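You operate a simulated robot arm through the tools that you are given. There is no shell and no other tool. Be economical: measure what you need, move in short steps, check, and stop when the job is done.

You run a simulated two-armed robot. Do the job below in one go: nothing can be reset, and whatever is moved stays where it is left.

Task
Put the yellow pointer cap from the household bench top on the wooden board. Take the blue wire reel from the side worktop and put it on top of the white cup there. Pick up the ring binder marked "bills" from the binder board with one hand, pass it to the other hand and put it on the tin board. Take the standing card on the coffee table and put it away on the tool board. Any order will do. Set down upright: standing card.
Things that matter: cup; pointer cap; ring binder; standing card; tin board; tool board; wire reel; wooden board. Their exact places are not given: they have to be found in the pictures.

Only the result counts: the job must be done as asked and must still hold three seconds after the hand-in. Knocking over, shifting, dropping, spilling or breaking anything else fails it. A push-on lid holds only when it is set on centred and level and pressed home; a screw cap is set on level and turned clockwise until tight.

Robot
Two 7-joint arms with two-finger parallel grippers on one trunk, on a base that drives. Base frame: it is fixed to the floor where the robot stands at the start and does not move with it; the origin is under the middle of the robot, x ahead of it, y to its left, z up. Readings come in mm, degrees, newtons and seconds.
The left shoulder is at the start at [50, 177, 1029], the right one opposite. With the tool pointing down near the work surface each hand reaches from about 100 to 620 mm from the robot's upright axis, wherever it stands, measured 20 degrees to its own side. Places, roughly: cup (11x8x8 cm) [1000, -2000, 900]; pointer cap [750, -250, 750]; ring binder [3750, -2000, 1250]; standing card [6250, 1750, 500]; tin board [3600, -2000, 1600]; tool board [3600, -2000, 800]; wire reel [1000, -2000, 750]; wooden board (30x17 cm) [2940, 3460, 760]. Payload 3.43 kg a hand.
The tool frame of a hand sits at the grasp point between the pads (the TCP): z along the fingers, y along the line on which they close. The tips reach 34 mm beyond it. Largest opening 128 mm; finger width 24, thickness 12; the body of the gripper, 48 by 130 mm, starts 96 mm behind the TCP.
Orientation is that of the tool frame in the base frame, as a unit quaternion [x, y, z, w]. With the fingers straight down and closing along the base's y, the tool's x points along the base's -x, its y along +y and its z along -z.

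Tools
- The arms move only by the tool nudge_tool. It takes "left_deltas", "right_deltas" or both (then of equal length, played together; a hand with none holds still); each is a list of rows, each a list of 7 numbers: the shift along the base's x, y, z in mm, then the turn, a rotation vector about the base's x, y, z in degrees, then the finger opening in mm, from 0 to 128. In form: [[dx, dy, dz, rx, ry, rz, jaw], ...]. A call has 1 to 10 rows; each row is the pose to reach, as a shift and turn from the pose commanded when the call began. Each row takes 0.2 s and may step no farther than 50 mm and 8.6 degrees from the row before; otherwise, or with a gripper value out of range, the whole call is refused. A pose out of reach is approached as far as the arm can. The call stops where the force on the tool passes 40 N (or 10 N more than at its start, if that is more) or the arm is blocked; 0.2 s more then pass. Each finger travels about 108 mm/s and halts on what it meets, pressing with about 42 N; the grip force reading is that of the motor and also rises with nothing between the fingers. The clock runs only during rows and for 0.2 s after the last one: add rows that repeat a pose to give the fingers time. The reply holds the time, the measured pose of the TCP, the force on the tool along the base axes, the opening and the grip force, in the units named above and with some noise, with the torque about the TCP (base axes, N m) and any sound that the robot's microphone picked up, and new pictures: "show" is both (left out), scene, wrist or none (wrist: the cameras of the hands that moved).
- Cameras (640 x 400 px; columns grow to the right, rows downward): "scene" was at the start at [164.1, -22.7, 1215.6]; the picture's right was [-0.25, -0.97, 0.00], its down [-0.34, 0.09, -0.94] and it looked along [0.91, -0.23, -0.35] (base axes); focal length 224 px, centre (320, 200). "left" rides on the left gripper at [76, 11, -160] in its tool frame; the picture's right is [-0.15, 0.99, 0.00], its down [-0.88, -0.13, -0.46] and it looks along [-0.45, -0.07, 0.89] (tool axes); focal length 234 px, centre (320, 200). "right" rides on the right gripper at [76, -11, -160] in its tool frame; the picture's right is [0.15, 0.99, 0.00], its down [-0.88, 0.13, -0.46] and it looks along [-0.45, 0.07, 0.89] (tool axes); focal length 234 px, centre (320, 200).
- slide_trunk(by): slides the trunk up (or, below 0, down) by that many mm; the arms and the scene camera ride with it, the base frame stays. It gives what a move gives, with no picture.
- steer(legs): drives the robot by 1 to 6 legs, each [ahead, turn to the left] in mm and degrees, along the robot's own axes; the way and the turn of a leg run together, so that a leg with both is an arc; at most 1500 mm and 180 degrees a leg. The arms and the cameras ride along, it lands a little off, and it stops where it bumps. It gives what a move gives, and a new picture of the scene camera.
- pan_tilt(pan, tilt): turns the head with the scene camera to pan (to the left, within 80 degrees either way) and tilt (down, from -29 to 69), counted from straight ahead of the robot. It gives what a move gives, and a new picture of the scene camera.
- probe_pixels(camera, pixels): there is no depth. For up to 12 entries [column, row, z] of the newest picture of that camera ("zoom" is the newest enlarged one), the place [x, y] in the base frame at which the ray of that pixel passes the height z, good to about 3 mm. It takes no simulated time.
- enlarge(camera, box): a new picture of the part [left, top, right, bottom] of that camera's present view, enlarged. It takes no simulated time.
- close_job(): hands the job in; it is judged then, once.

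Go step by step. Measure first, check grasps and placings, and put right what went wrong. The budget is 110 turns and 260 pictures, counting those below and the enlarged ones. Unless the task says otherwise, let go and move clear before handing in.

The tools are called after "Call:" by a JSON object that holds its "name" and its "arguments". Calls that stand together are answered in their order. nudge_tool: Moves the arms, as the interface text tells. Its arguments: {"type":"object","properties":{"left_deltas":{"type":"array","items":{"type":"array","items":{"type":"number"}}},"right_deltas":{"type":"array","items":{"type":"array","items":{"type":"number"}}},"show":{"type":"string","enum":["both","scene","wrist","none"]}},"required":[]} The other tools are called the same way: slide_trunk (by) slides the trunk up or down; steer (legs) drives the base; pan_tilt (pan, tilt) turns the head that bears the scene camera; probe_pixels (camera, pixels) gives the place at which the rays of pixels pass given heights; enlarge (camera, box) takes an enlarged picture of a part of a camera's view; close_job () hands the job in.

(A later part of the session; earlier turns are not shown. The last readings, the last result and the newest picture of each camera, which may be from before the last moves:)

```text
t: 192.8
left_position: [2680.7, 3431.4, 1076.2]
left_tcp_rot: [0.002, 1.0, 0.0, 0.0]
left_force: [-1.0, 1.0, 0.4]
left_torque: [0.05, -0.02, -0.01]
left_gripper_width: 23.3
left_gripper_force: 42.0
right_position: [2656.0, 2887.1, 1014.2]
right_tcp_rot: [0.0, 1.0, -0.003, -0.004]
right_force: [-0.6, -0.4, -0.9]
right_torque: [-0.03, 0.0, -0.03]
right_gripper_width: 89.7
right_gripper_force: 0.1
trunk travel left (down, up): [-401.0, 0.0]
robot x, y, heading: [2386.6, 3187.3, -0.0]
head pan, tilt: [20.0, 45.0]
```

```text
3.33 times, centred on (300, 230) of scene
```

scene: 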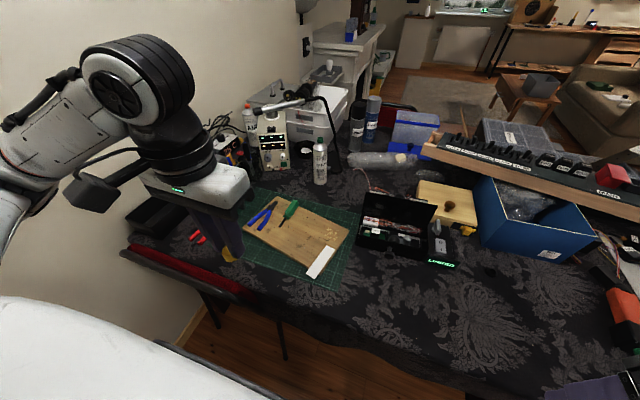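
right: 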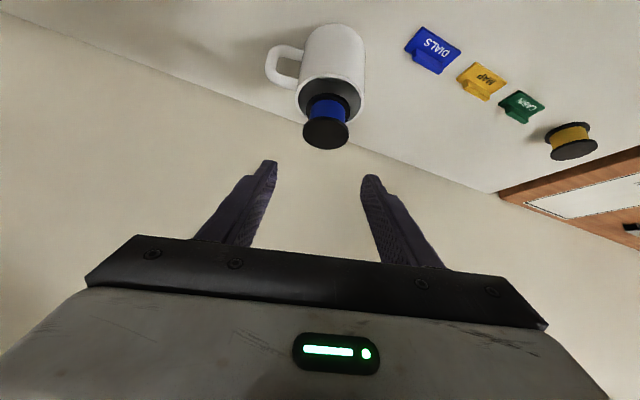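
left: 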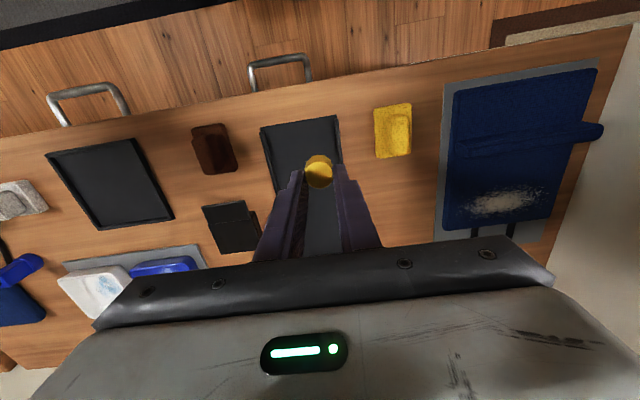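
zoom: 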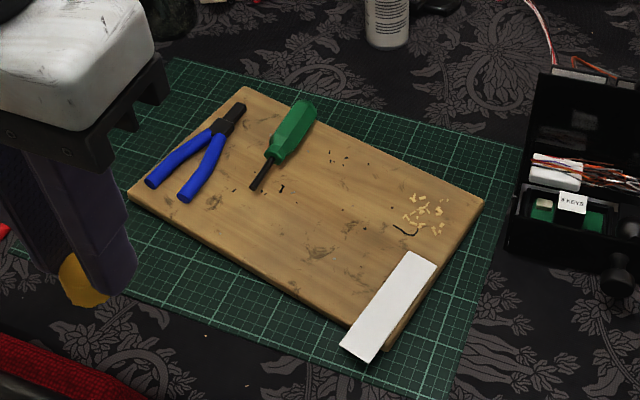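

Step was too long; I repeat with shorter rows.

Call:
{"name": "nudge_tool", "arguments": {"left_deltas": [[35, 2, -25, 0, 0, 0, 16], [70, 4, -50, 0, 0, 0, 16], [105, 6, -75, 0, 0, 0, 16], [140, 8, -100, 0, 0, 0, 16], [175, 9, -125, 0, 0, 0, 16], [209, 9, -150, 0, 0, 0, 16], [209, 9, -185, 0, 0, 0, 16], [209, 9, -195, 0, 0, 0, 16]]}}

Call:
{"name": "enlarge", "arguments": {"camera": "left", "box": [220, 100, 420, 225]}}

Call:
{"name": "enlarge", "arguments": {"camera": "scene", "box": [220, 170, 380, 290]}}

```text
t: 194.6
left_position: [2887.4, 3437.0, 881.6]
left_tcp_rot: [0.001, 1.0, 0.0, 0.001]
left_force: [1.0, -0.2, -0.4]
left_torque: [-0.01, -0.01, 0.0]
left_gripper_width: 23.1
left_gripper_force: 41.6
right_position: [2655.2, 2886.5, 1014.6]
right_tcp_rot: [0.001, 1.0, -0.003, -0.004]
right_force: [0.8, 0.5, 0.2]
right_torque: [0.01, 0.0, 0.0]
right_gripper_width: 90.2
right_gripper_force: 0.0
trunk travel left (down, up): [-401.0, 0.0]
robot x, y, heading: [2390.4, 3186.4, -0.0]
head pan, tilt: [20.0, 45.0]
```

scene: 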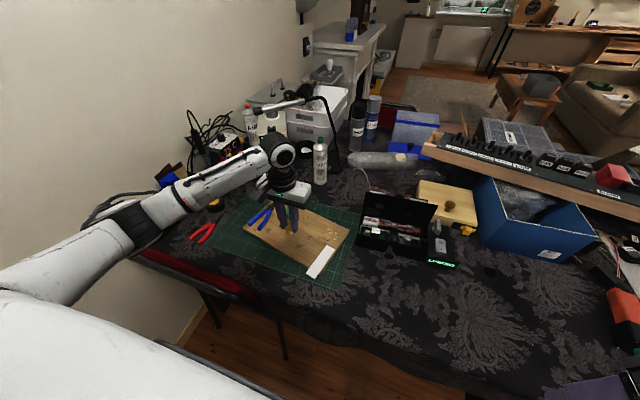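
left: 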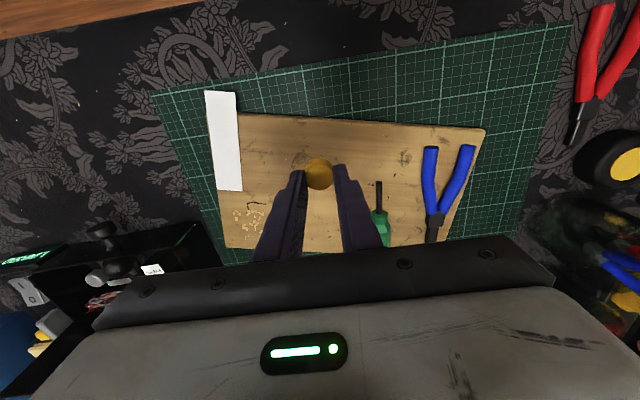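

```text
3.20 times, centred on (320, 162) of left
```

zoom: 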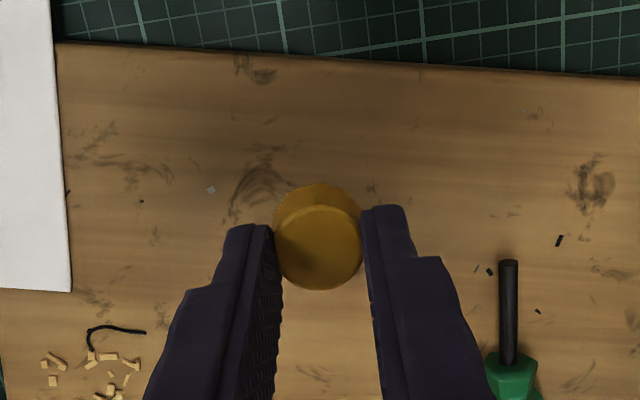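

```text
3.33 times, centred on (300, 230) of scene
```

zoom: 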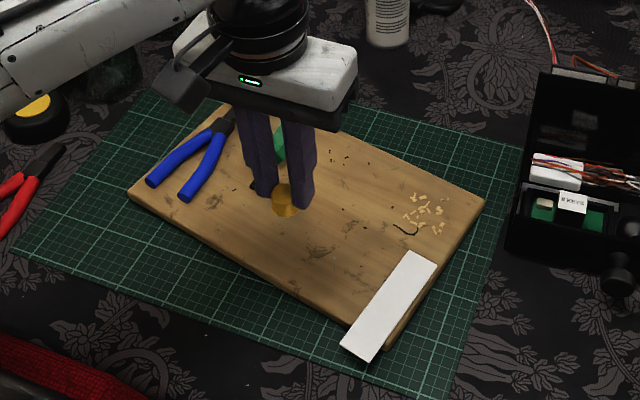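

Clear free spot beneath. I lower in small steps until contact.

Call:
{"name": "nudge_tool", "arguments": {"left_deltas": [[0, 0, -15, 0, 0, 0, 16], [0, 0, -25, 0, 0, 0, 16], [0, 0, -31, 0, 0, 0, 16], [0, 0, -37, 0, 0, 0, 16], [0, 0, -42, 0, 0, 0, 16], [0, 0, -47, 0, 0, 0, 16], [0, 0, -52, 0, 0, 0, 16], [0, 0, -57, 0, 0, 0, 16]], "show": "none"}}

Call:
{"name": "enlarge", "arguments": {"camera": "scene", "box": [250, 190, 350, 270]}}

```text
t: 196.3
left_position: [2890.1, 3440.7, 824.4]
left_tcp_rot: [0.002, 1.0, 0.001, 0.0]
left_force: [0.1, -0.6, -0.4]
left_torque: [0.01, 0.01, -0.02]
left_gripper_width: 22.9
left_gripper_force: 42.1
right_position: [2655.4, 2888.4, 1013.6]
right_tcp_rot: [0.001, 1.0, -0.003, -0.003]
right_force: [-0.7, -0.8, 0.3]
right_torque: [0.01, 0.02, 0.03]
right_gripper_width: 90.0
right_gripper_force: 0.0
trunk travel left (down, up): [-401.0, 0.0]
robot x, y, heading: [2390.9, 3185.6, 0.3]
head pan, tilt: [20.0, 45.0]
```

```text
5.00 times, centred on (300, 230) of scene
```

zoom: 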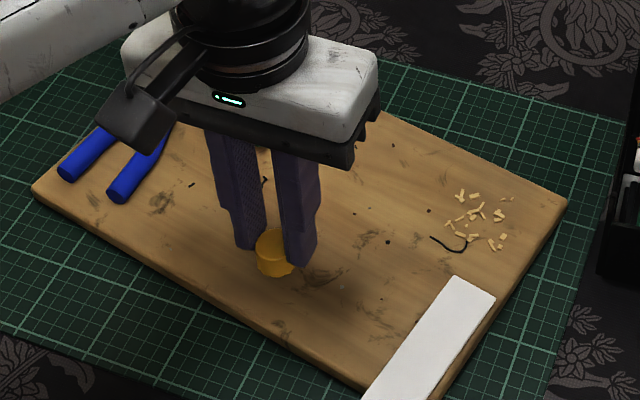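

Nearly touching but no contact yet; I continue down in 3 mm steps.

Call:
{"name": "nudge_tool", "arguments": {"left_deltas": [[0, 0, -3, 0, 0, 0, 16], [0, 0, -6, 0, 0, 0, 16], [0, 0, -9, 0, 0, 0, 16], [0, 0, -12, 0, 0, 0, 16], [0, 0, -15, 0, 0, 0, 16], [0, 0, -18, 0, 0, 0, 16], [0, 0, -21, 0, 0, 0, 16]], "show": "none"}}

Call:
{"name": "enlarge", "arguments": {"camera": "scene", "box": [250, 190, 350, 270]}}

```text
t: 197.9
left_position: [2890.8, 3438.3, 806.7]
left_tcp_rot: [0.001, 1.0, 0.001, 0.005]
left_force: [-1.8, 0.5, 33.0]
left_torque: [0.05, 0.17, 0.0]
left_gripper_width: 23.4
left_gripper_force: 42.0
right_position: [2653.7, 2886.9, 1014.4]
right_tcp_rot: [0.001, 1.0, -0.001, -0.002]
right_force: [0.1, -0.4, 0.1]
right_torque: [-0.01, 0.0, 0.05]
right_gripper_width: 90.2
right_gripper_force: 0.0
trunk travel left (down, up): [-401.0, 0.0]
robot x, y, heading: [2389.7, 3186.2, -0.0]
head pan, tilt: [20.0, 45.0]
```

```text
5.00 times, centred on (300, 230) of scene
```

zoom: 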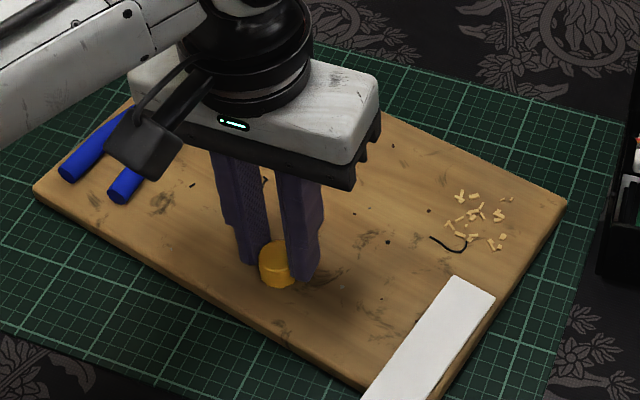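

Contact made (33 N). I ease up 3 mm, open a little and lift away.

Call:
{"name": "nudge_tool", "arguments": {"left_deltas": [[0, 0, 3, 0, 0, 0, 22], [0, 0, 3, 0, 0, 0, 30], [0, 0, 3, 0, 0, 0, 38], [0, 0, 20, 0, 0, 0, 38], [0, 0, 55, 0, 0, 0, 38], [0, 0, 95, 0, 0, 0, 38], [0, 0, 140, 0, 0, 0, 50], [0, 0, 185, 0, 0, 0, 60]], "show": "none"}}

Call:
{"name": "enlarge", "arguments": {"camera": "scene", "box": [220, 170, 380, 290]}}

```text
t: 199.8
left_position: [2889.2, 3439.9, 986.1]
left_tcp_rot: [0.002, 1.0, 0.001, -0.001]
left_force: [-0.7, 0.6, 0.1]
left_torque: [-0.01, 0.01, 0.01]
left_gripper_width: 60.3
left_gripper_force: 0.0
right_position: [2655.3, 2886.8, 1014.1]
right_tcp_rot: [0.001, 1.0, -0.003, -0.004]
right_force: [-0.3, -0.6, -0.3]
right_torque: [-0.02, -0.01, -0.03]
right_gripper_width: 90.1
right_gripper_force: 0.1
trunk travel left (down, up): [-401.0, 0.0]
robot x, y, heading: [2388.4, 3188.8, -0.1]
head pan, tilt: [20.0, 45.0]
```

```text
3.33 times, centred on (300, 230) of scene
```

zoom: 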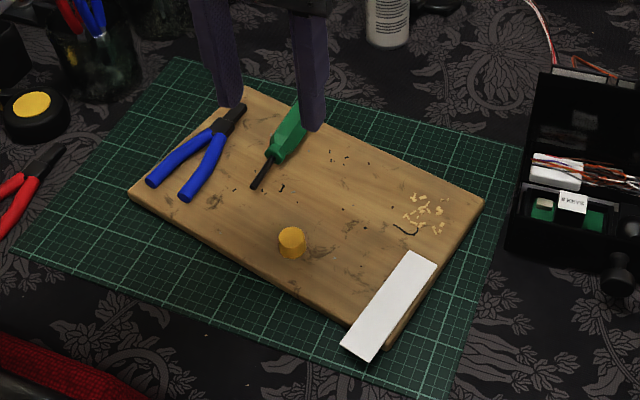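

The yellow cap sits on the board. I retract the left hand and drive back out the way I came.

Call:
{"name": "nudge_tool", "arguments": {"left_deltas": [[-40, 0, 15, 0, 0, 0, 60], [-80, 0, 30, 0, 0, 0, 60], [-120, 0, 50, 0, 0, 0, 60], [-160, 0, 70, 0, 0, 0, 60], [-205, 0, 85, 0, 0, 0, 60]], "show": "none"}}

Call:
{"name": "steer", "arguments": {"legs": [[0, 44], [-540, 0], [0, -134], [1130, 0], [0, 74]]}}

Call:
{"name": "pan_tilt", "arguments": {"pan": 0, "tilt": 20}}

```text
t: 200.9
left_position: [2680.3, 3441.0, 1075.0]
left_tcp_rot: [0.002, 1.0, 0.0, -0.001]
left_force: [-0.3, 0.7, 0.0]
left_torque: [-0.01, -0.02, 0.01]
left_gripper_width: 60.2
left_gripper_force: 0.1
right_position: [2656.7, 2886.9, 1013.5]
right_tcp_rot: [0.001, 1.0, -0.002, -0.003]
right_force: [-0.7, -1.4, -0.1]
right_torque: [0.0, 0.01, 0.01]
right_gripper_width: 89.9
right_gripper_force: 0.2
trunk travel left (down, up): [-401.0, 0.0]
robot x, y, heading: [2388.4, 3187.5, -0.2]
head pan, tilt: [20.0, 45.0]
```

```text
t: 220.1
left_position: [2386.1, 1884.2, 1075.6]
left_tcp_rot: [0.116, 0.993, -0.001, 0.001]
left_force: [-1.0, -0.4, 0.3]
left_torque: [-0.01, -0.01, 0.03]
left_gripper_width: 60.0
left_gripper_force: 0.1
right_position: [2233.8, 1351.2, 1014.1]
right_tcp_rot: [0.116, 0.993, -0.002, -0.004]
right_force: [-0.4, 0.2, -0.2]
right_torque: [0.02, -0.02, -0.01]
right_gripper_width: 90.0
right_gripper_force: 0.1
trunk travel left (down, up): [-401.0, 0.0]
robot x, y, heading: [2042.9, 1702.9, -13.1]
head pan, tilt: [20.0, 45.0]
```

scene: 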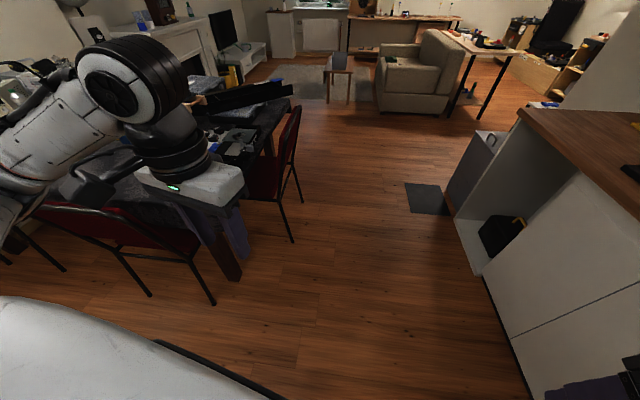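

```text
t: 220.9
left_position: [2385.1, 1884.7, 1075.0]
left_tcp_rot: [0.117, 0.993, 0.001, 0.0]
left_force: [0.5, 0.8, 0.9]
left_torque: [-0.02, -0.01, -0.01]
left_gripper_width: 60.0
left_gripper_force: 0.0
right_position: [2233.4, 1352.7, 1015.4]
right_tcp_rot: [0.116, 0.993, -0.002, -0.003]
right_force: [0.1, -0.6, 0.8]
right_torque: [-0.03, 0.01, 0.04]
right_gripper_width: 89.8
right_gripper_force: 0.0
trunk travel left (down, up): [-401.0, 0.0]
robot x, y, heading: [2044.3, 1704.7, -13.4]
head pan, tilt: [0.0, 20.0]
```

scene: 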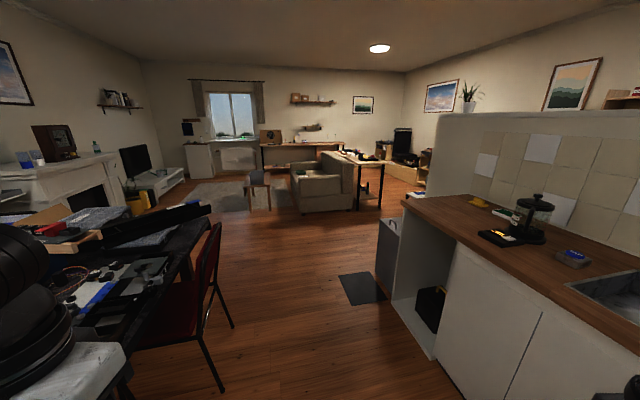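

I retrace past the chair and continue east toward the coffee table (258,180).

Call:
{"name": "steer", "arguments": {"legs": [[0, -3], [1480, 0], [0, 19], [1300, 0]]}}

```text
t: 235.6
left_position: [4997.3, 1678.6, 1075.4]
left_tcp_rot: [-0.03, 1.0, 0.0, -0.001]
left_force: [-0.2, 0.3, -0.3]
left_torque: [-0.03, 0.01, -0.01]
left_gripper_width: 59.8
left_gripper_force: 0.1
right_position: [5004.5, 1122.2, 1014.0]
right_tcp_rot: [-0.029, 1.0, -0.002, -0.004]
right_force: [0.1, 0.2, -0.5]
right_torque: [0.0, -0.01, -0.04]
right_gripper_width: 90.0
right_gripper_force: 0.1
trunk travel left (down, up): [-401.0, 0.0]
robot x, y, heading: [4720.0, 1405.9, 3.6]
head pan, tilt: [0.0, 20.0]
```

scene: 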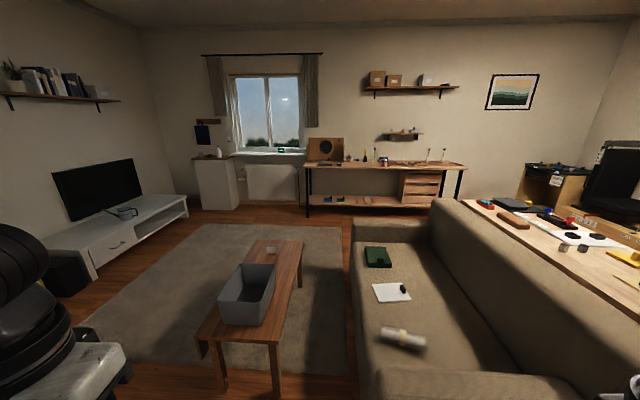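

The coffee table has a grey box (248,295) and something small near (271,250). I zoom and probe.

Call:
{"name": "enlarge", "arguments": {"camera": "scene", "box": [190, 230, 320, 311]}}

Call:
{"name": "probe_pixels", "arguments": {"camera": "scene", "pixels": [[195, 340, 450], [280, 345, 450], [258, 240, 450], [304, 242, 450], [271, 252, 450], [220, 323, 450], [268, 323, 450], [275, 265, 600], [358, 385, 0], [277, 398, 0]]}}

```text
4.92 times, centred on (255, 270) of scene
```

zoom: 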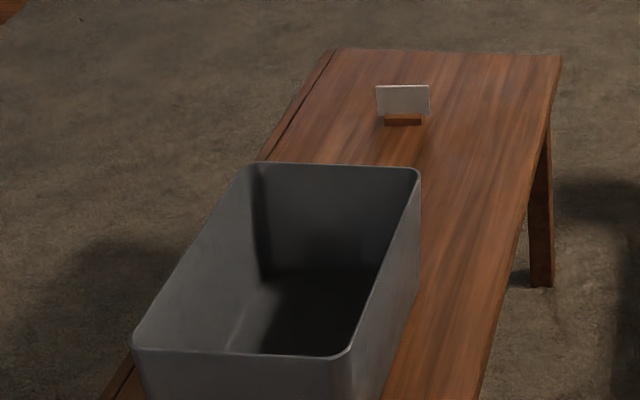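

```text
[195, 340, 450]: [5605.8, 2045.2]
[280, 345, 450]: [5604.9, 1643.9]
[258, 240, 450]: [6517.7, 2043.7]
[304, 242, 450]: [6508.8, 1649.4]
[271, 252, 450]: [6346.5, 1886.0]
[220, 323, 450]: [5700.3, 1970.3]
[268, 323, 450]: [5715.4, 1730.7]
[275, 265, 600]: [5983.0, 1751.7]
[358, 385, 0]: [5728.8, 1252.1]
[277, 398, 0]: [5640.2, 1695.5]
```

The standing card is at about (6335,1880) on the coffee table (z≈450), best reached from the TV side facing -y. I check the floor there, then drive round.

Call:
{"name": "probe_pixels", "arguments": {"camera": "scene", "pixels": [[93, 278, 0], [187, 213, 0], [60, 300, 0], [200, 208, 0], [240, 208, 0], [75, 318, 0]]}}

Call:
{"name": "steer", "arguments": {"legs": [[0, 75], [1050, 0], [0, -78], [1500, 0]]}}

```text
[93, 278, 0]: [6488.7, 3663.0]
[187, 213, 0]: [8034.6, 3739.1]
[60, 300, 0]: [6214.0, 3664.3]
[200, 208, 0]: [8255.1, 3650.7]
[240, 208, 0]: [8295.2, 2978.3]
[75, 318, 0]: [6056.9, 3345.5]
```

```text
t: 254.7
left_position: [6669.7, 2745.6, 1075.4]
left_tcp_rot: [-0.018, 1.0, 0.0, 0.0]
left_force: [-0.6, 0.6, -0.6]
left_torque: [0.01, -0.02, 0.0]
left_gripper_width: 60.2
left_gripper_force: 0.0
right_position: [6665.0, 2191.3, 1014.7]
right_tcp_rot: [-0.02, 1.0, -0.002, -0.003]
right_force: [0.2, 0.0, 0.2]
right_torque: [0.03, 0.02, 0.02]
right_gripper_width: 90.0
right_gripper_force: 0.0
trunk travel left (down, up): [-401.0, 0.0]
robot x, y, heading: [6384.0, 2479.4, 2.3]
head pan, tilt: [0.0, 20.0]
```

scene: 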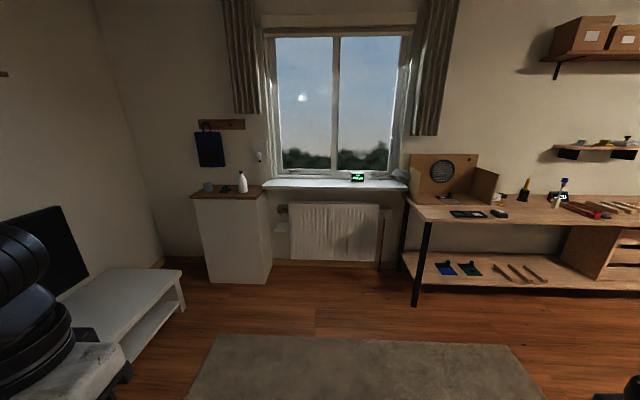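

I go 150 mm on, turn to face the table, lower the trunk, and look down.

Call:
{"name": "steer", "arguments": {"legs": [[150, 0], [0, -92.3]]}}

Call:
{"name": "slide_trunk", "arguments": {"by": -380}}

Call:
{"name": "pan_tilt", "arguments": {"pan": -15, "tilt": 40}}

```text
t: 260.0
left_position: [6787.6, 2190.1, 1074.3]
left_tcp_rot: [0.714, 0.701, -0.001, -0.001]
left_force: [-0.2, 0.4, -0.7]
left_torque: [0.0, -0.02, 0.02]
left_gripper_width: 59.7
left_gripper_force: 0.1
right_position: [6235.0, 2226.2, 1014.0]
right_tcp_rot: [0.713, 0.701, 0.0, -0.005]
right_force: [-0.3, 0.2, 0.0]
right_torque: [0.0, -0.04, 0.0]
right_gripper_width: 89.9
right_gripper_force: 0.0
trunk travel left (down, up): [-401.0, 0.0]
robot x, y, heading: [6539.5, 2488.0, -90.8]
head pan, tilt: [0.0, 20.0]
```

scene: 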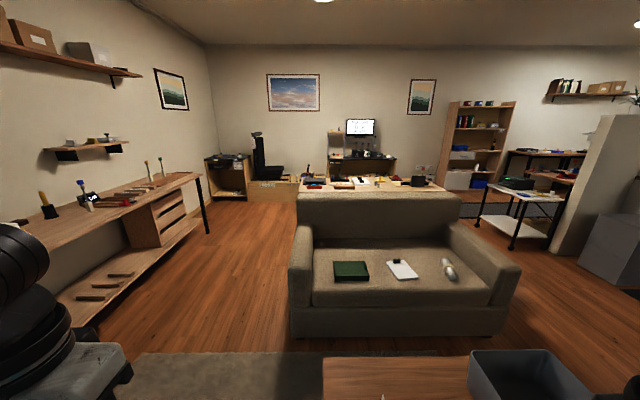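

```text
t: 263.7
left_position: [6788.1, 2190.1, 694.6]
left_tcp_rot: [0.714, 0.7, 0.0, 0.0]
left_force: [0.0, 0.6, 1.2]
left_torque: [0.0, -0.04, -0.01]
left_gripper_width: 59.9
left_gripper_force: 0.0
right_position: [6235.5, 2224.9, 634.0]
right_tcp_rot: [0.713, 0.701, 0.001, -0.005]
right_force: [-0.2, 0.3, -0.3]
right_torque: [-0.01, -0.02, 0.02]
right_gripper_width: 90.2
right_gripper_force: 0.1
trunk travel left (down, up): [-21.0, 380.0]
robot x, y, heading: [6535.9, 2488.0, -90.7]
head pan, tilt: [0.0, 20.0]
```

```text
t: 264.5
left_position: [6788.3, 2189.7, 694.7]
left_tcp_rot: [0.713, 0.701, 0.001, 0.0]
left_force: [-0.1, 0.0, 0.3]
left_torque: [0.0, 0.02, 0.0]
left_gripper_width: 60.1
left_gripper_force: 0.2
right_position: [6235.6, 2224.4, 634.1]
right_tcp_rot: [0.714, 0.701, 0.001, -0.004]
right_force: [0.6, -0.2, 0.5]
right_torque: [-0.01, -0.02, -0.02]
right_gripper_width: 90.0
right_gripper_force: 0.1
trunk travel left (down, up): [-21.0, 380.0]
robot x, y, heading: [6537.8, 2486.4, -91.0]
head pan, tilt: [-15.0, 40.0]
```

scene: 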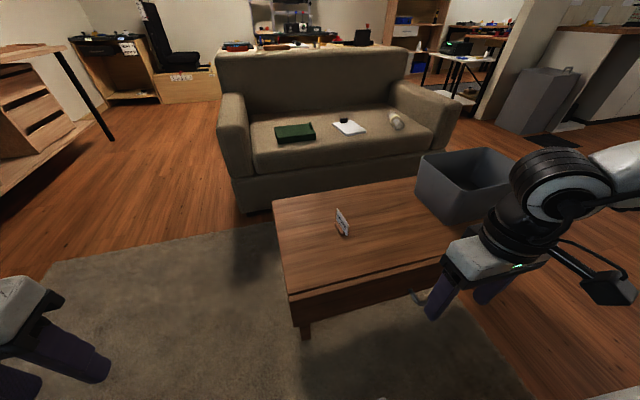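

The card at (343,222) is nearly edge-on to me, just right for the gripper closing sideways. I zoom and measure.

Call:
{"name": "enlarge", "arguments": {"camera": "scene", "box": [310, 190, 380, 255]}}

Call:
{"name": "probe_pixels", "arguments": {"camera": "zoom", "pixels": [[320, 270, 450], [320, 300, 450], [320, 240, 450]]}}

```text
6.15 times, centred on (345, 222) of scene
```

zoom: 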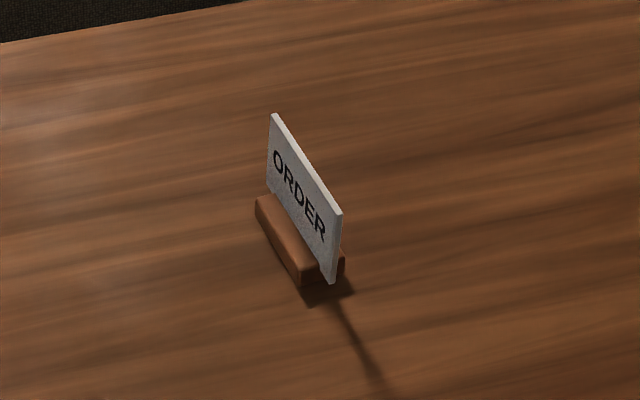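

```text
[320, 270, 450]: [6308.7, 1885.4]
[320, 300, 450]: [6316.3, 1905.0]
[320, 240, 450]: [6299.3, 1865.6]
```

Call:
{"name": "probe_pixels", "arguments": {"camera": "zoom", "pixels": [[302, 285, 450], [345, 275, 450], [256, 217, 450], [275, 113, 510], [342, 212, 510], [275, 113, 525], [342, 212, 525], [335, 283, 470]]}}

Call:
{"name": "nudge_tool", "arguments": {"right_deltas": [[0, -10, 0, -6.7, 0, 0, 80], [5, -25, 0, -13.4, 0, 0, 70], [10, -40, 0, -20, 0, 0, 60], [15, -60, 0, -26.7, 0, 0, 60], [20, -80, -10, -33.4, 0, 0, 60], [25, -100, -10, -40, 0, 0, 60], [30, -135, -10, -40, 0, 0, 60], [35, -170, -10, -40, 0, 0, 60], [35, -200, -10, -40, 0, 0, 60]]}}

```text
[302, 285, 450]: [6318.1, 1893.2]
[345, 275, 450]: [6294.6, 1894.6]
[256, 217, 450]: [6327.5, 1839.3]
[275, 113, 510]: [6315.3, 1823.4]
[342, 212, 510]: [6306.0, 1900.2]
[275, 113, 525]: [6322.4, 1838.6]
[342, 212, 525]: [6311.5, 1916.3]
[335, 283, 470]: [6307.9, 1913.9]
```

```text
t: 266.5
left_position: [6788.4, 2190.5, 694.7]
left_tcp_rot: [0.714, 0.7, 0.0, 0.0]
left_force: [0.2, 0.7, -0.5]
left_torque: [0.0, 0.0, 0.02]
left_gripper_width: 59.7
left_gripper_force: 0.0
right_position: [6269.5, 2024.5, 624.2]
right_tcp_rot: [0.672, 0.658, -0.238, 0.24]
right_force: [-0.5, 0.1, 0.7]
right_torque: [0.03, -0.01, -0.02]
right_gripper_width: 60.1
right_gripper_force: 0.0
right hand out of reach, approached as far as the arm can: row 1, 2, 3, 4, 5, 6, 7
trunk travel left (down, up): [-21.0, 380.0]
robot x, y, heading: [6539.9, 2490.9, -90.8]
head pan, tilt: [-15.0, 40.0]
```

scene: 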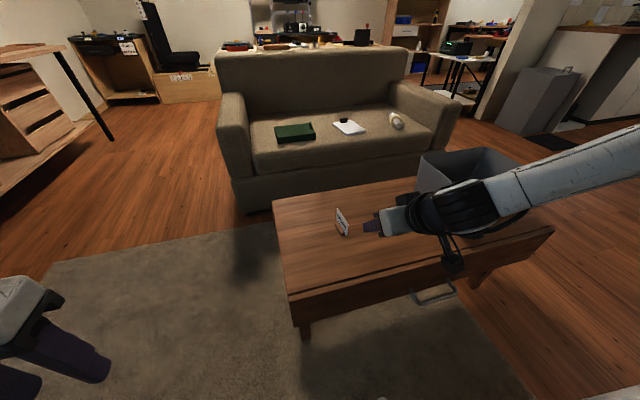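
right: 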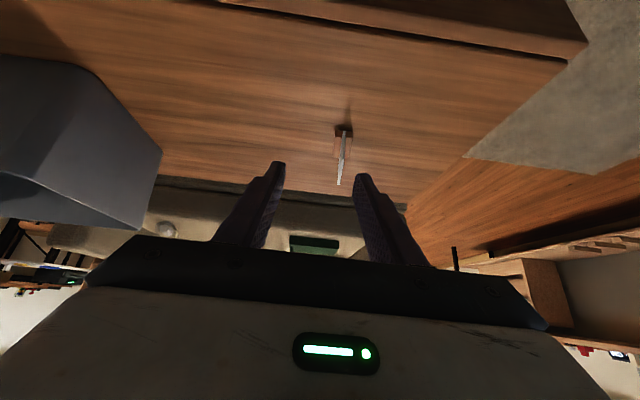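

Card centre ≈(6310,1866), top ≈z 515, stand block 23 mm wide. I move above it with the tool pitched 40°.

Call:
{"name": "nudge_tool", "arguments": {"right_deltas": [[14, -45, 0, 0, 0, 0, 60], [28, -90, -10, 0, 0, 0, 60], [40, -130, -30, 0, 0, 0, 60], [40, -144, -50, 0, 0, 0, 60], [40, -144, -70, 0, 0, 0, 60], [40, -144, -70, 0, 0, 0, 60]], "show": "wrist"}}

Call:
{"name": "enlarge", "arguments": {"camera": "scene", "box": [300, 170, 400, 250]}}

```text
t: 267.9
left_position: [6788.7, 2190.9, 695.7]
left_tcp_rot: [0.713, 0.701, 0.0, 0.0]
left_force: [0.2, 0.1, 0.2]
left_torque: [-0.01, 0.0, 0.0]
left_gripper_width: 60.1
left_gripper_force: 0.1
right_position: [6300.4, 1887.7, 562.8]
right_tcp_rot: [0.672, 0.659, -0.239, 0.24]
right_force: [-0.7, -0.3, 0.3]
right_torque: [-0.02, 0.0, -0.01]
right_gripper_width: 60.3
right_gripper_force: 0.1
right hand out of reach, approached as far as the arm can: row 5, 6
trunk travel left (down, up): [-21.0, 380.0]
robot x, y, heading: [6542.7, 2486.2, -90.6]
head pan, tilt: [-15.0, 40.0]
```

right: 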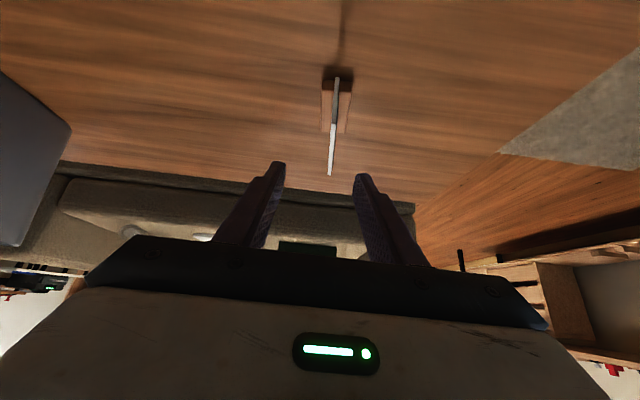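

```text
5.00 times, centred on (350, 210) of scene
```

zoom: 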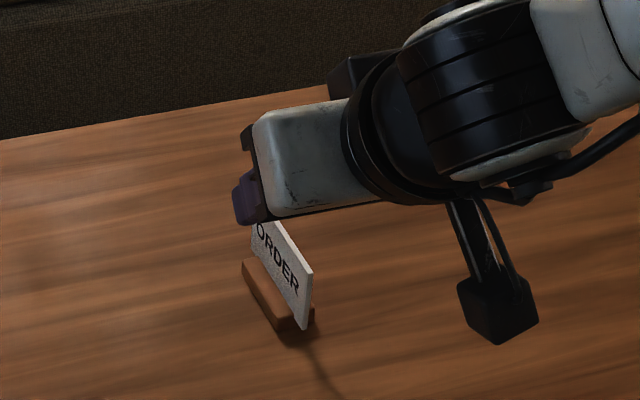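

Pitched 40° the arm can't go lower; I use 20° pitch and come closer with the base.

Call:
{"name": "nudge_tool", "arguments": {"right_deltas": [[0, 30, 30, 6.7, 0, 0, 60], [0, 70, 50, 13.4, 0, 0, 60], [0, 110, 50, 20, 0, 0, 60], [0, 150, 50, 20, 0, 0, 60], [0, 150, 50, 20, 0, 0, 60]], "show": "none"}}

Call:
{"name": "steer", "arguments": {"legs": [[130, 0]]}}

Call:
{"name": "nudge_tool", "arguments": {"right_deltas": [[8, -15, -25, 0, 0, 0, 60], [8, -25, -50, 0, 0, 0, 60], [8, -25, -50, 0, 0, 0, 60]], "show": "wrist"}}

```text
t: 269.1
left_position: [6789.1, 2190.1, 695.6]
left_tcp_rot: [0.714, 0.7, 0.0, 0.0]
left_force: [-0.8, -0.2, -0.4]
left_torque: [0.02, 0.01, 0.02]
left_gripper_width: 60.0
left_gripper_force: 0.0
right_position: [6302.2, 2039.0, 614.1]
right_tcp_rot: [0.704, 0.69, -0.12, 0.119]
right_force: [-0.3, -0.3, -0.3]
right_torque: [0.01, -0.04, -0.02]
right_gripper_width: 60.1
right_gripper_force: 0.1
trunk travel left (down, up): [-21.0, 380.0]
robot x, y, heading: [6543.5, 2491.6, -90.6]
head pan, tilt: [-15.0, 40.0]
```

```text
t: 270.4
left_position: [6787.5, 2056.5, 694.4]
left_tcp_rot: [0.712, 0.702, 0.0, 0.0]
left_force: [0.1, 0.3, 0.9]
left_torque: [-0.01, 0.02, 0.04]
left_gripper_width: 60.2
left_gripper_force: 0.0
right_position: [6302.7, 1904.8, 615.0]
right_tcp_rot: [0.702, 0.691, -0.121, 0.12]
right_force: [-0.3, -0.2, -0.4]
right_torque: [0.03, -0.02, 0.03]
right_gripper_width: 60.0
right_gripper_force: 0.1
trunk travel left (down, up): [-21.0, 380.0]
robot x, y, heading: [6537.1, 2356.7, -90.8]
head pan, tilt: [-15.0, 40.0]
```

scene: 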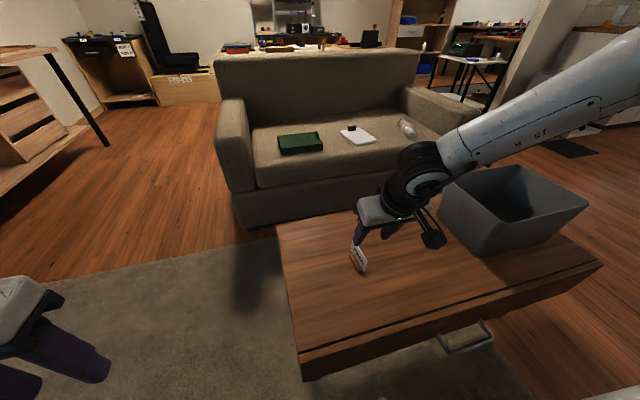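

```text
t: 271.2
left_position: [6786.9, 2056.7, 694.7]
left_tcp_rot: [0.712, 0.702, 0.0, -0.001]
left_force: [0.5, 0.5, 0.3]
left_torque: [-0.01, 0.0, 0.01]
left_gripper_width: 60.2
left_gripper_force: 0.1
right_position: [6309.5, 1879.3, 562.7]
right_tcp_rot: [0.702, 0.691, -0.12, 0.12]
right_force: [0.1, 0.5, 0.3]
right_torque: [0.02, 0.02, 0.0]
right_gripper_width: 60.0
right_gripper_force: 0.0
trunk travel left (down, up): [-21.0, 380.0]
robot x, y, heading: [6539.2, 2356.5, -90.7]
head pan, tilt: [-15.0, 40.0]
```

right: 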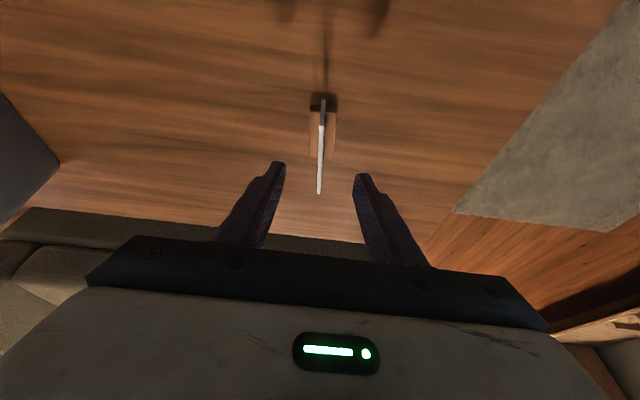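

The card is centred between the fingers (column 320). I descend to z≈510 and close.

Call:
{"name": "nudge_tool", "arguments": {"right_deltas": [[0, 0, -25, 0, 0, 0, 60], [0, 0, -45, 0, 0, 0, 60], [0, 0, -53, 0, 0, 0, 60], [0, 0, -53, 0, 0, 0, 30], [0, 0, -53, 0, 0, 0, 0], [0, 0, -53, 0, 0, 0, 0], [0, 0, -53, 0, 0, 0, 0]], "show": "wrist"}}

Call:
{"name": "enlarge", "arguments": {"camera": "right", "box": [240, 80, 400, 200]}}

```text
t: 272.8
left_position: [6787.6, 2057.2, 694.9]
left_tcp_rot: [0.712, 0.702, 0.001, -0.001]
left_force: [0.0, 0.8, -0.3]
left_torque: [0.01, 0.0, -0.01]
left_gripper_width: 59.7
left_gripper_force: 0.0
right_position: [6311.3, 1879.8, 510.6]
right_tcp_rot: [0.702, 0.691, -0.121, 0.121]
right_force: [-0.8, 0.7, -0.5]
right_torque: [-0.01, -0.01, -0.01]
right_gripper_width: 2.7
right_gripper_force: 37.2
trunk travel left (down, up): [-21.0, 380.0]
robot x, y, heading: [6538.2, 2353.4, -90.6]
head pan, tilt: [-15.0, 40.0]
```

right: 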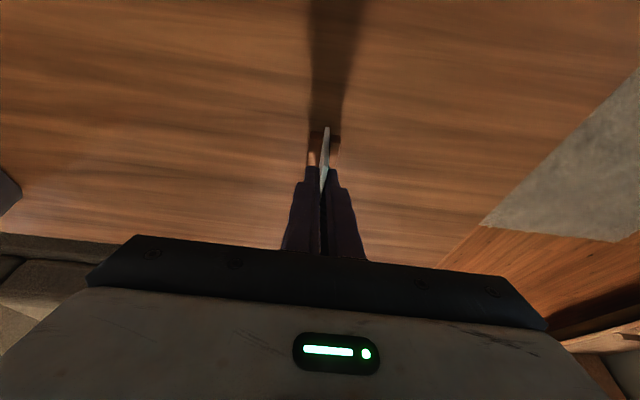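

```text
3.33 times, centred on (320, 140) of right
```

zoom: 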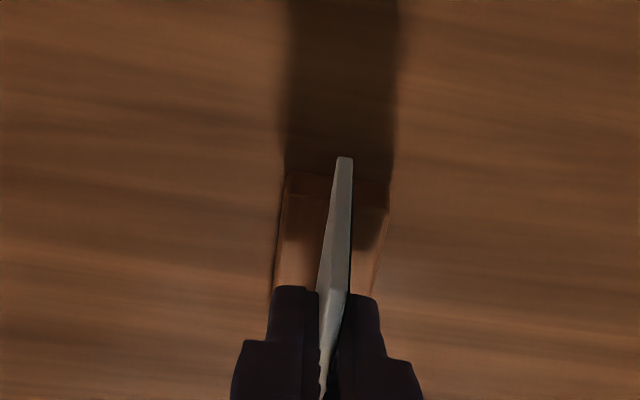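

The card is gripped (2.7 mm). I lift it and check.

Call:
{"name": "nudge_tool", "arguments": {"right_deltas": [[0, 0, 10, 0, 0, 0, 0], [0, 0, 30, 0, 0, 0, 0], [0, 0, 60, 0, 0, 0, 0], [0, 15, 90, 0, 0, 0, 0], [0, 30, 120, 0, 0, 0, 0], [0, 30, 120, 0, 0, 0, 0]], "show": "both"}}

```text
t: 274.2
left_position: [6788.0, 2057.1, 695.0]
left_tcp_rot: [0.713, 0.702, 0.001, 0.0]
left_force: [-0.3, -0.1, -0.2]
left_torque: [0.02, -0.03, 0.0]
left_gripper_width: 60.1
left_gripper_force: 0.0
right_position: [6311.1, 1908.8, 629.0]
right_tcp_rot: [0.702, 0.692, -0.12, 0.119]
right_force: [-0.5, -0.2, -0.6]
right_torque: [-0.02, 0.03, 0.05]
right_gripper_width: 2.5
right_gripper_force: 36.7
trunk travel left (down, up): [-21.0, 380.0]
robot x, y, heading: [6537.6, 2351.1, -90.5]
head pan, tilt: [-15.0, 40.0]
```

scene: 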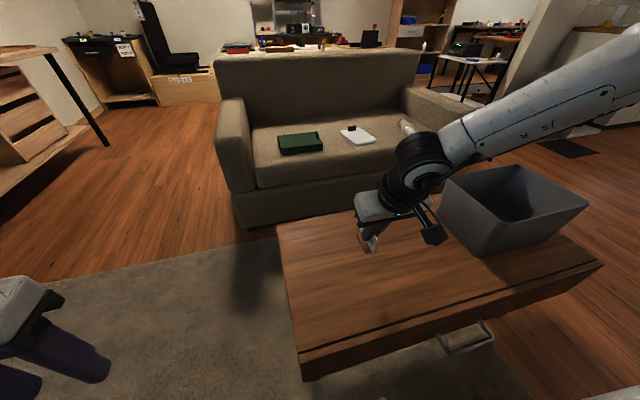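
right: 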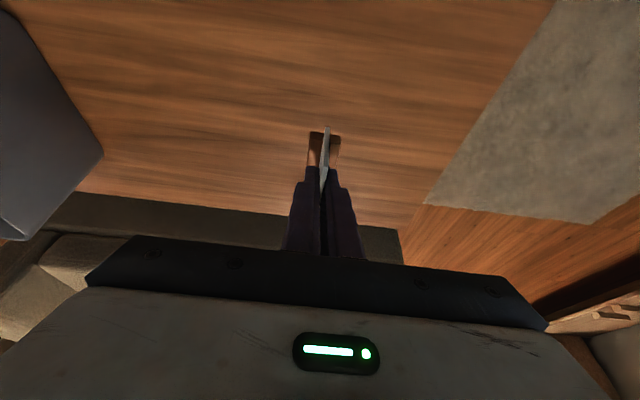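

The card is firmly held. I raise the trunk, retract the hand, and drive back toward the bookcase.

Call:
{"name": "slide_trunk", "arguments": {"by": 380}}

Call:
{"name": "nudge_tool", "arguments": {"right_deltas": [[-10, 40, 0, 0, 0, 0, 0], [-20, 80, 0, 0, 0, 0, 0], [-30, 120, 0, 0, 0, 0, 0], [-30, 120, 0, 0, 0, 0, 0]], "show": "none"}}

Call:
{"name": "steer", "arguments": {"legs": [[-130, 0], [0, -90], [1500, 0], [230, 0], [0, 90]]}}

```text
t: 277.9
left_position: [6787.9, 2057.4, 1075.3]
left_tcp_rot: [0.713, 0.702, 0.0, -0.001]
left_force: [1.1, 0.0, 0.3]
left_torque: [-0.01, -0.02, 0.03]
left_gripper_width: 59.9
left_gripper_force: 0.2
right_position: [6310.6, 1907.9, 1007.6]
right_tcp_rot: [0.702, 0.692, -0.12, 0.12]
right_force: [0.6, -0.1, -0.1]
right_torque: [-0.02, -0.02, -0.01]
right_gripper_width: 2.5
right_gripper_force: 37.6
trunk travel left (down, up): [-401.0, 0.0]
robot x, y, heading: [6538.5, 2357.7, -90.7]
head pan, tilt: [-15.0, 40.0]
```

```text
t: 278.9
left_position: [6786.7, 2056.9, 1075.1]
left_tcp_rot: [0.713, 0.702, -0.001, -0.001]
left_force: [0.5, -0.4, -0.6]
left_torque: [0.01, 0.02, -0.04]
left_gripper_width: 60.0
left_gripper_force: 0.1
right_position: [6280.3, 2001.7, 1010.6]
right_tcp_rot: [0.702, 0.691, -0.121, 0.12]
right_force: [-0.2, 0.7, -0.3]
right_torque: [0.03, -0.04, -0.03]
right_gripper_width: 2.7
right_gripper_force: 37.4
right hand out of reach, approached as far as the arm can: row 3, 4
trunk travel left (down, up): [-401.0, 0.0]
robot x, y, heading: [6543.2, 2351.8, -90.8]
head pan, tilt: [-15.0, 40.0]
```

```text
t: 296.3
left_position: [5050.3, 2231.2, 1075.1]
left_tcp_rot: [0.712, 0.702, 0.0, 0.0]
left_force: [0.2, 1.4, 0.2]
left_torque: [0.0, 0.0, -0.01]
left_gripper_width: 60.1
left_gripper_force: 0.0
right_position: [4541.4, 2172.6, 1010.7]
right_tcp_rot: [0.7, 0.693, -0.12, 0.121]
right_force: [1.1, -0.4, 0.3]
right_torque: [0.02, 0.0, -0.04]
right_gripper_width: 2.8
right_gripper_force: 37.5
trunk travel left (down, up): [-401.0, 0.0]
robot x, y, heading: [4801.0, 2529.0, -90.4]
head pan, tilt: [-15.0, 40.0]
```

scene: 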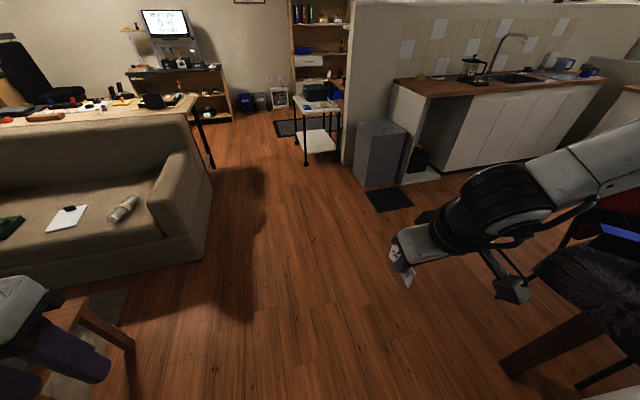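

The way south is clear. I drive to the bookcase and face it.

Call:
{"name": "steer", "arguments": {"legs": [[1300, 0], [1300, 0], [870, 0], [0, -90], [1000, 0], [0, 90]]}}

Call:
{"name": "pan_tilt", "arguments": {"pan": 0, "tilt": 10}}

```text
t: 326.0
left_position: [3951.0, -1200.0, 1075.7]
left_tcp_rot: [0.729, 0.685, 0.0, 0.0]
left_force: [0.3, -0.1, -0.4]
left_torque: [0.03, 0.01, -0.01]
left_gripper_width: 60.2
left_gripper_force: 0.2
right_position: [3441.2, -1233.1, 1010.7]
right_tcp_rot: [0.718, 0.675, -0.123, 0.117]
right_force: [0.4, -0.4, -0.3]
right_torque: [-0.01, -0.01, 0.01]
right_gripper_width: 2.5
right_gripper_force: 37.6
trunk travel left (down, up): [-401.0, 0.0]
robot x, y, heading: [3712.6, -893.3, -93.1]
head pan, tilt: [-15.0, 40.0]
```

scene: 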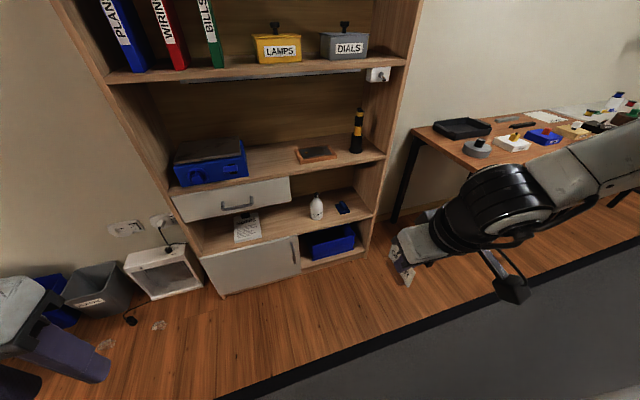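

```text
t: 326.9
left_position: [3950.4, -1199.2, 1075.3]
left_tcp_rot: [0.728, 0.685, 0.001, 0.001]
left_force: [0.1, 0.3, -0.5]
left_torque: [0.01, 0.0, 0.02]
left_gripper_width: 59.9
left_gripper_force: 0.0
right_position: [3440.9, -1233.5, 1010.9]
right_tcp_rot: [0.718, 0.675, -0.122, 0.117]
right_force: [0.1, 1.5, -1.6]
right_torque: [0.01, 0.05, 0.0]
right_gripper_width: 2.6
right_gripper_force: 37.1
trunk travel left (down, up): [-401.0, 0.0]
robot x, y, heading: [3718.4, -893.0, -93.0]
head pan, tilt: [0.0, 10.0]
```

scene: 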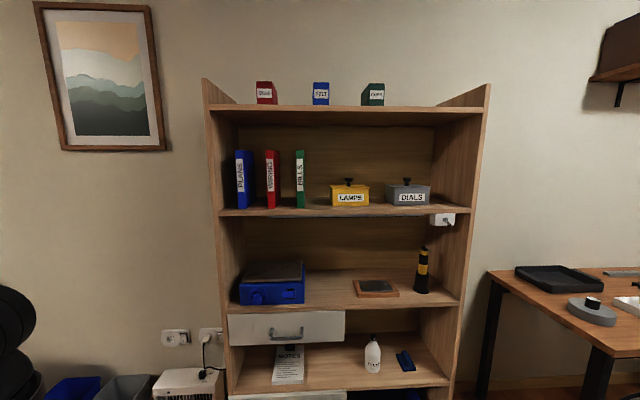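

The tool board is the shelf at row ~295 with free space at col 310–350; binders (BILLS green at (300,178)) above, tins on top. Front plane ≈ y -1917, tool board z≈810. I drive in to about (3847,-1500).

Call:
{"name": "steer", "arguments": {"legs": [[0, 15], [600, 0], [0, -12]]}}

Call:
{"name": "pan_tilt", "arguments": {"pan": -15, "tilt": 40}}

```text
t: 332.0
left_position: [4084.9, -1777.9, 1076.0]
left_tcp_rot: [0.711, 0.703, 0.0, 0.0]
left_force: [0.0, 0.1, -0.9]
left_torque: [-0.04, -0.04, -0.01]
left_gripper_width: 59.9
left_gripper_force: 0.0
right_position: [3576.2, -1834.8, 1010.2]
right_tcp_rot: [0.701, 0.693, -0.119, 0.12]
right_force: [-0.5, -0.1, -0.9]
right_torque: [0.01, 0.02, -0.01]
right_gripper_width: 2.4
right_gripper_force: 37.3
trunk travel left (down, up): [-401.0, 0.0]
robot x, y, heading: [3830.8, -1480.5, -90.3]
head pan, tilt: [0.0, 10.0]
```

scene: 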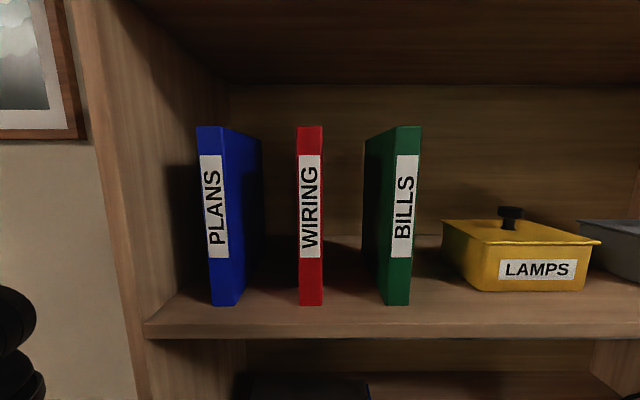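

```text
t: 332.9
left_position: [4084.3, -1777.3, 1075.3]
left_tcp_rot: [0.712, 0.703, 0.0, 0.0]
left_force: [-0.3, 0.1, -0.6]
left_torque: [0.0, 0.0, 0.0]
left_gripper_width: 60.1
left_gripper_force: 0.0
right_position: [3577.2, -1835.2, 1011.6]
right_tcp_rot: [0.701, 0.692, -0.12, 0.119]
right_force: [0.6, -0.1, 0.1]
right_torque: [-0.05, -0.01, 0.0]
right_gripper_width: 2.7
right_gripper_force: 36.8
trunk travel left (down, up): [-401.0, 0.0]
robot x, y, heading: [3836.5, -1481.7, -90.5]
head pan, tilt: [-15.0, 40.0]
```

scene: 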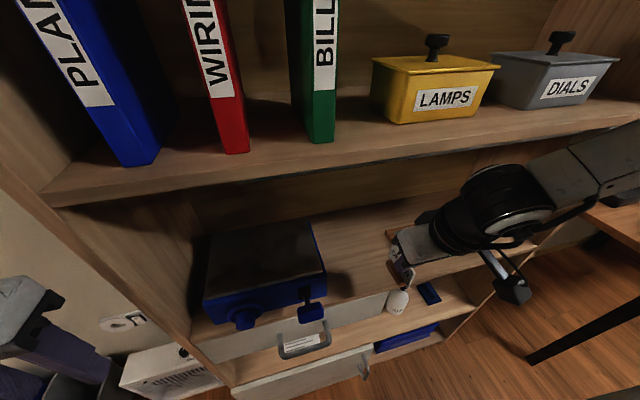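

I measure the tool board's front edge and free spot with probes from here and the wrist camera.

Call:
{"name": "probe_pixels", "arguments": {"camera": "scene", "pixels": [[350, 295, 800], [350, 295, 820], [200, 338, 810], [250, 172, 1212], [250, 172, 1230], [395, 262, 810], [328, 268, 810], [400, 240, 810], [345, 265, 810]]}}

Call:
{"name": "enlarge", "arguments": {"camera": "right", "box": [0, 0, 640, 400]}}

```text
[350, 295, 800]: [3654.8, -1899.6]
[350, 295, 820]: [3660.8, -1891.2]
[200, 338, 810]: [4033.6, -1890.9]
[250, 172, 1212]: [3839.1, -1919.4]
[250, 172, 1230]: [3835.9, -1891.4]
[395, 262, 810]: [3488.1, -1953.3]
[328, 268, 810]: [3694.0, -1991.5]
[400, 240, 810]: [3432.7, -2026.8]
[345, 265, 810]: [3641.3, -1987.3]
```

```text
1.00 times, centred on (320, 200) of right
```

zoom: 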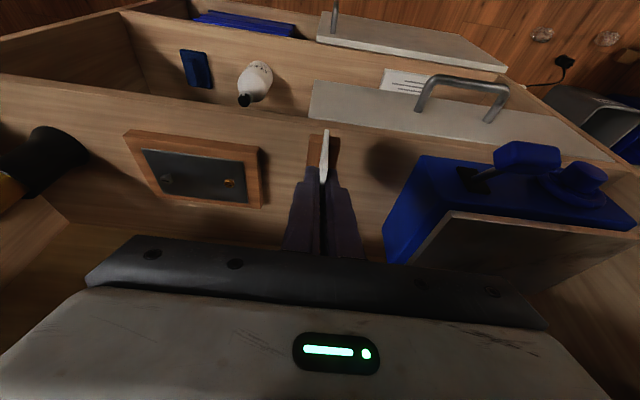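

Front edge is y≈-1895; free span x 3500–3690. I lower outside first to z≈905, then go in to y≈-1928 at x≈3588.

Call:
{"name": "nudge_tool", "arguments": {"right_deltas": [[3, 0, -35, 0, 0, 0, 0], [6, 0, -70, 0, 0, 0, 0], [9, 0, -104, 0, 0, 0, 0], [11, -30, -104, 0, 0, 0, 0], [11, -60, -104, 0, 0, 0, 0], [11, -93, -104, 0, 0, 0, 0], [11, -93, -104, 0, 0, 0, 0]]}}

```text
t: 334.1
left_position: [4084.6, -1776.9, 1076.0]
left_tcp_rot: [0.711, 0.703, 0.0, 0.0]
left_force: [-0.1, 1.1, 0.2]
left_torque: [-0.04, -0.02, -0.03]
left_gripper_width: 59.9
left_gripper_force: 0.0
right_position: [3593.6, -1877.8, 909.5]
right_tcp_rot: [0.699, 0.693, -0.121, 0.126]
right_force: [0.6, 1.7, 21.7]
right_torque: [0.27, 0.04, 0.01]
right_gripper_width: 2.8
right_gripper_force: 37.3
trunk travel left (down, up): [-401.0, 0.0]
robot x, y, heading: [3835.0, -1479.0, -90.7]
head pan, tilt: [-15.0, 40.0]
stopped in row 5 (right hand): the force on the tool passed its limit (the readings are from after the stop); the commanded pose is now the measured one
```

scene: 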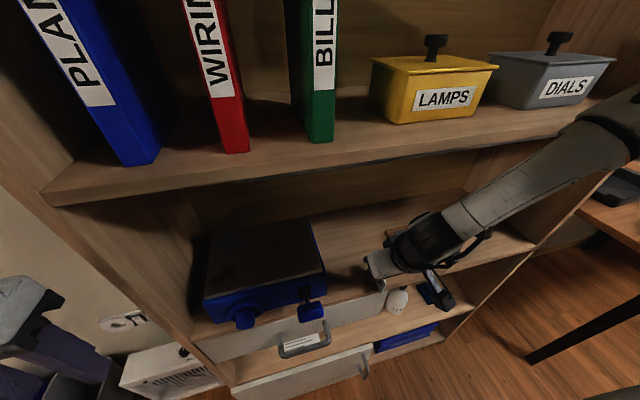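
right: 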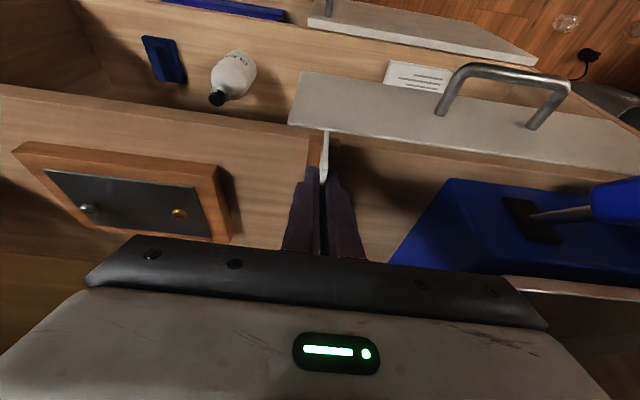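

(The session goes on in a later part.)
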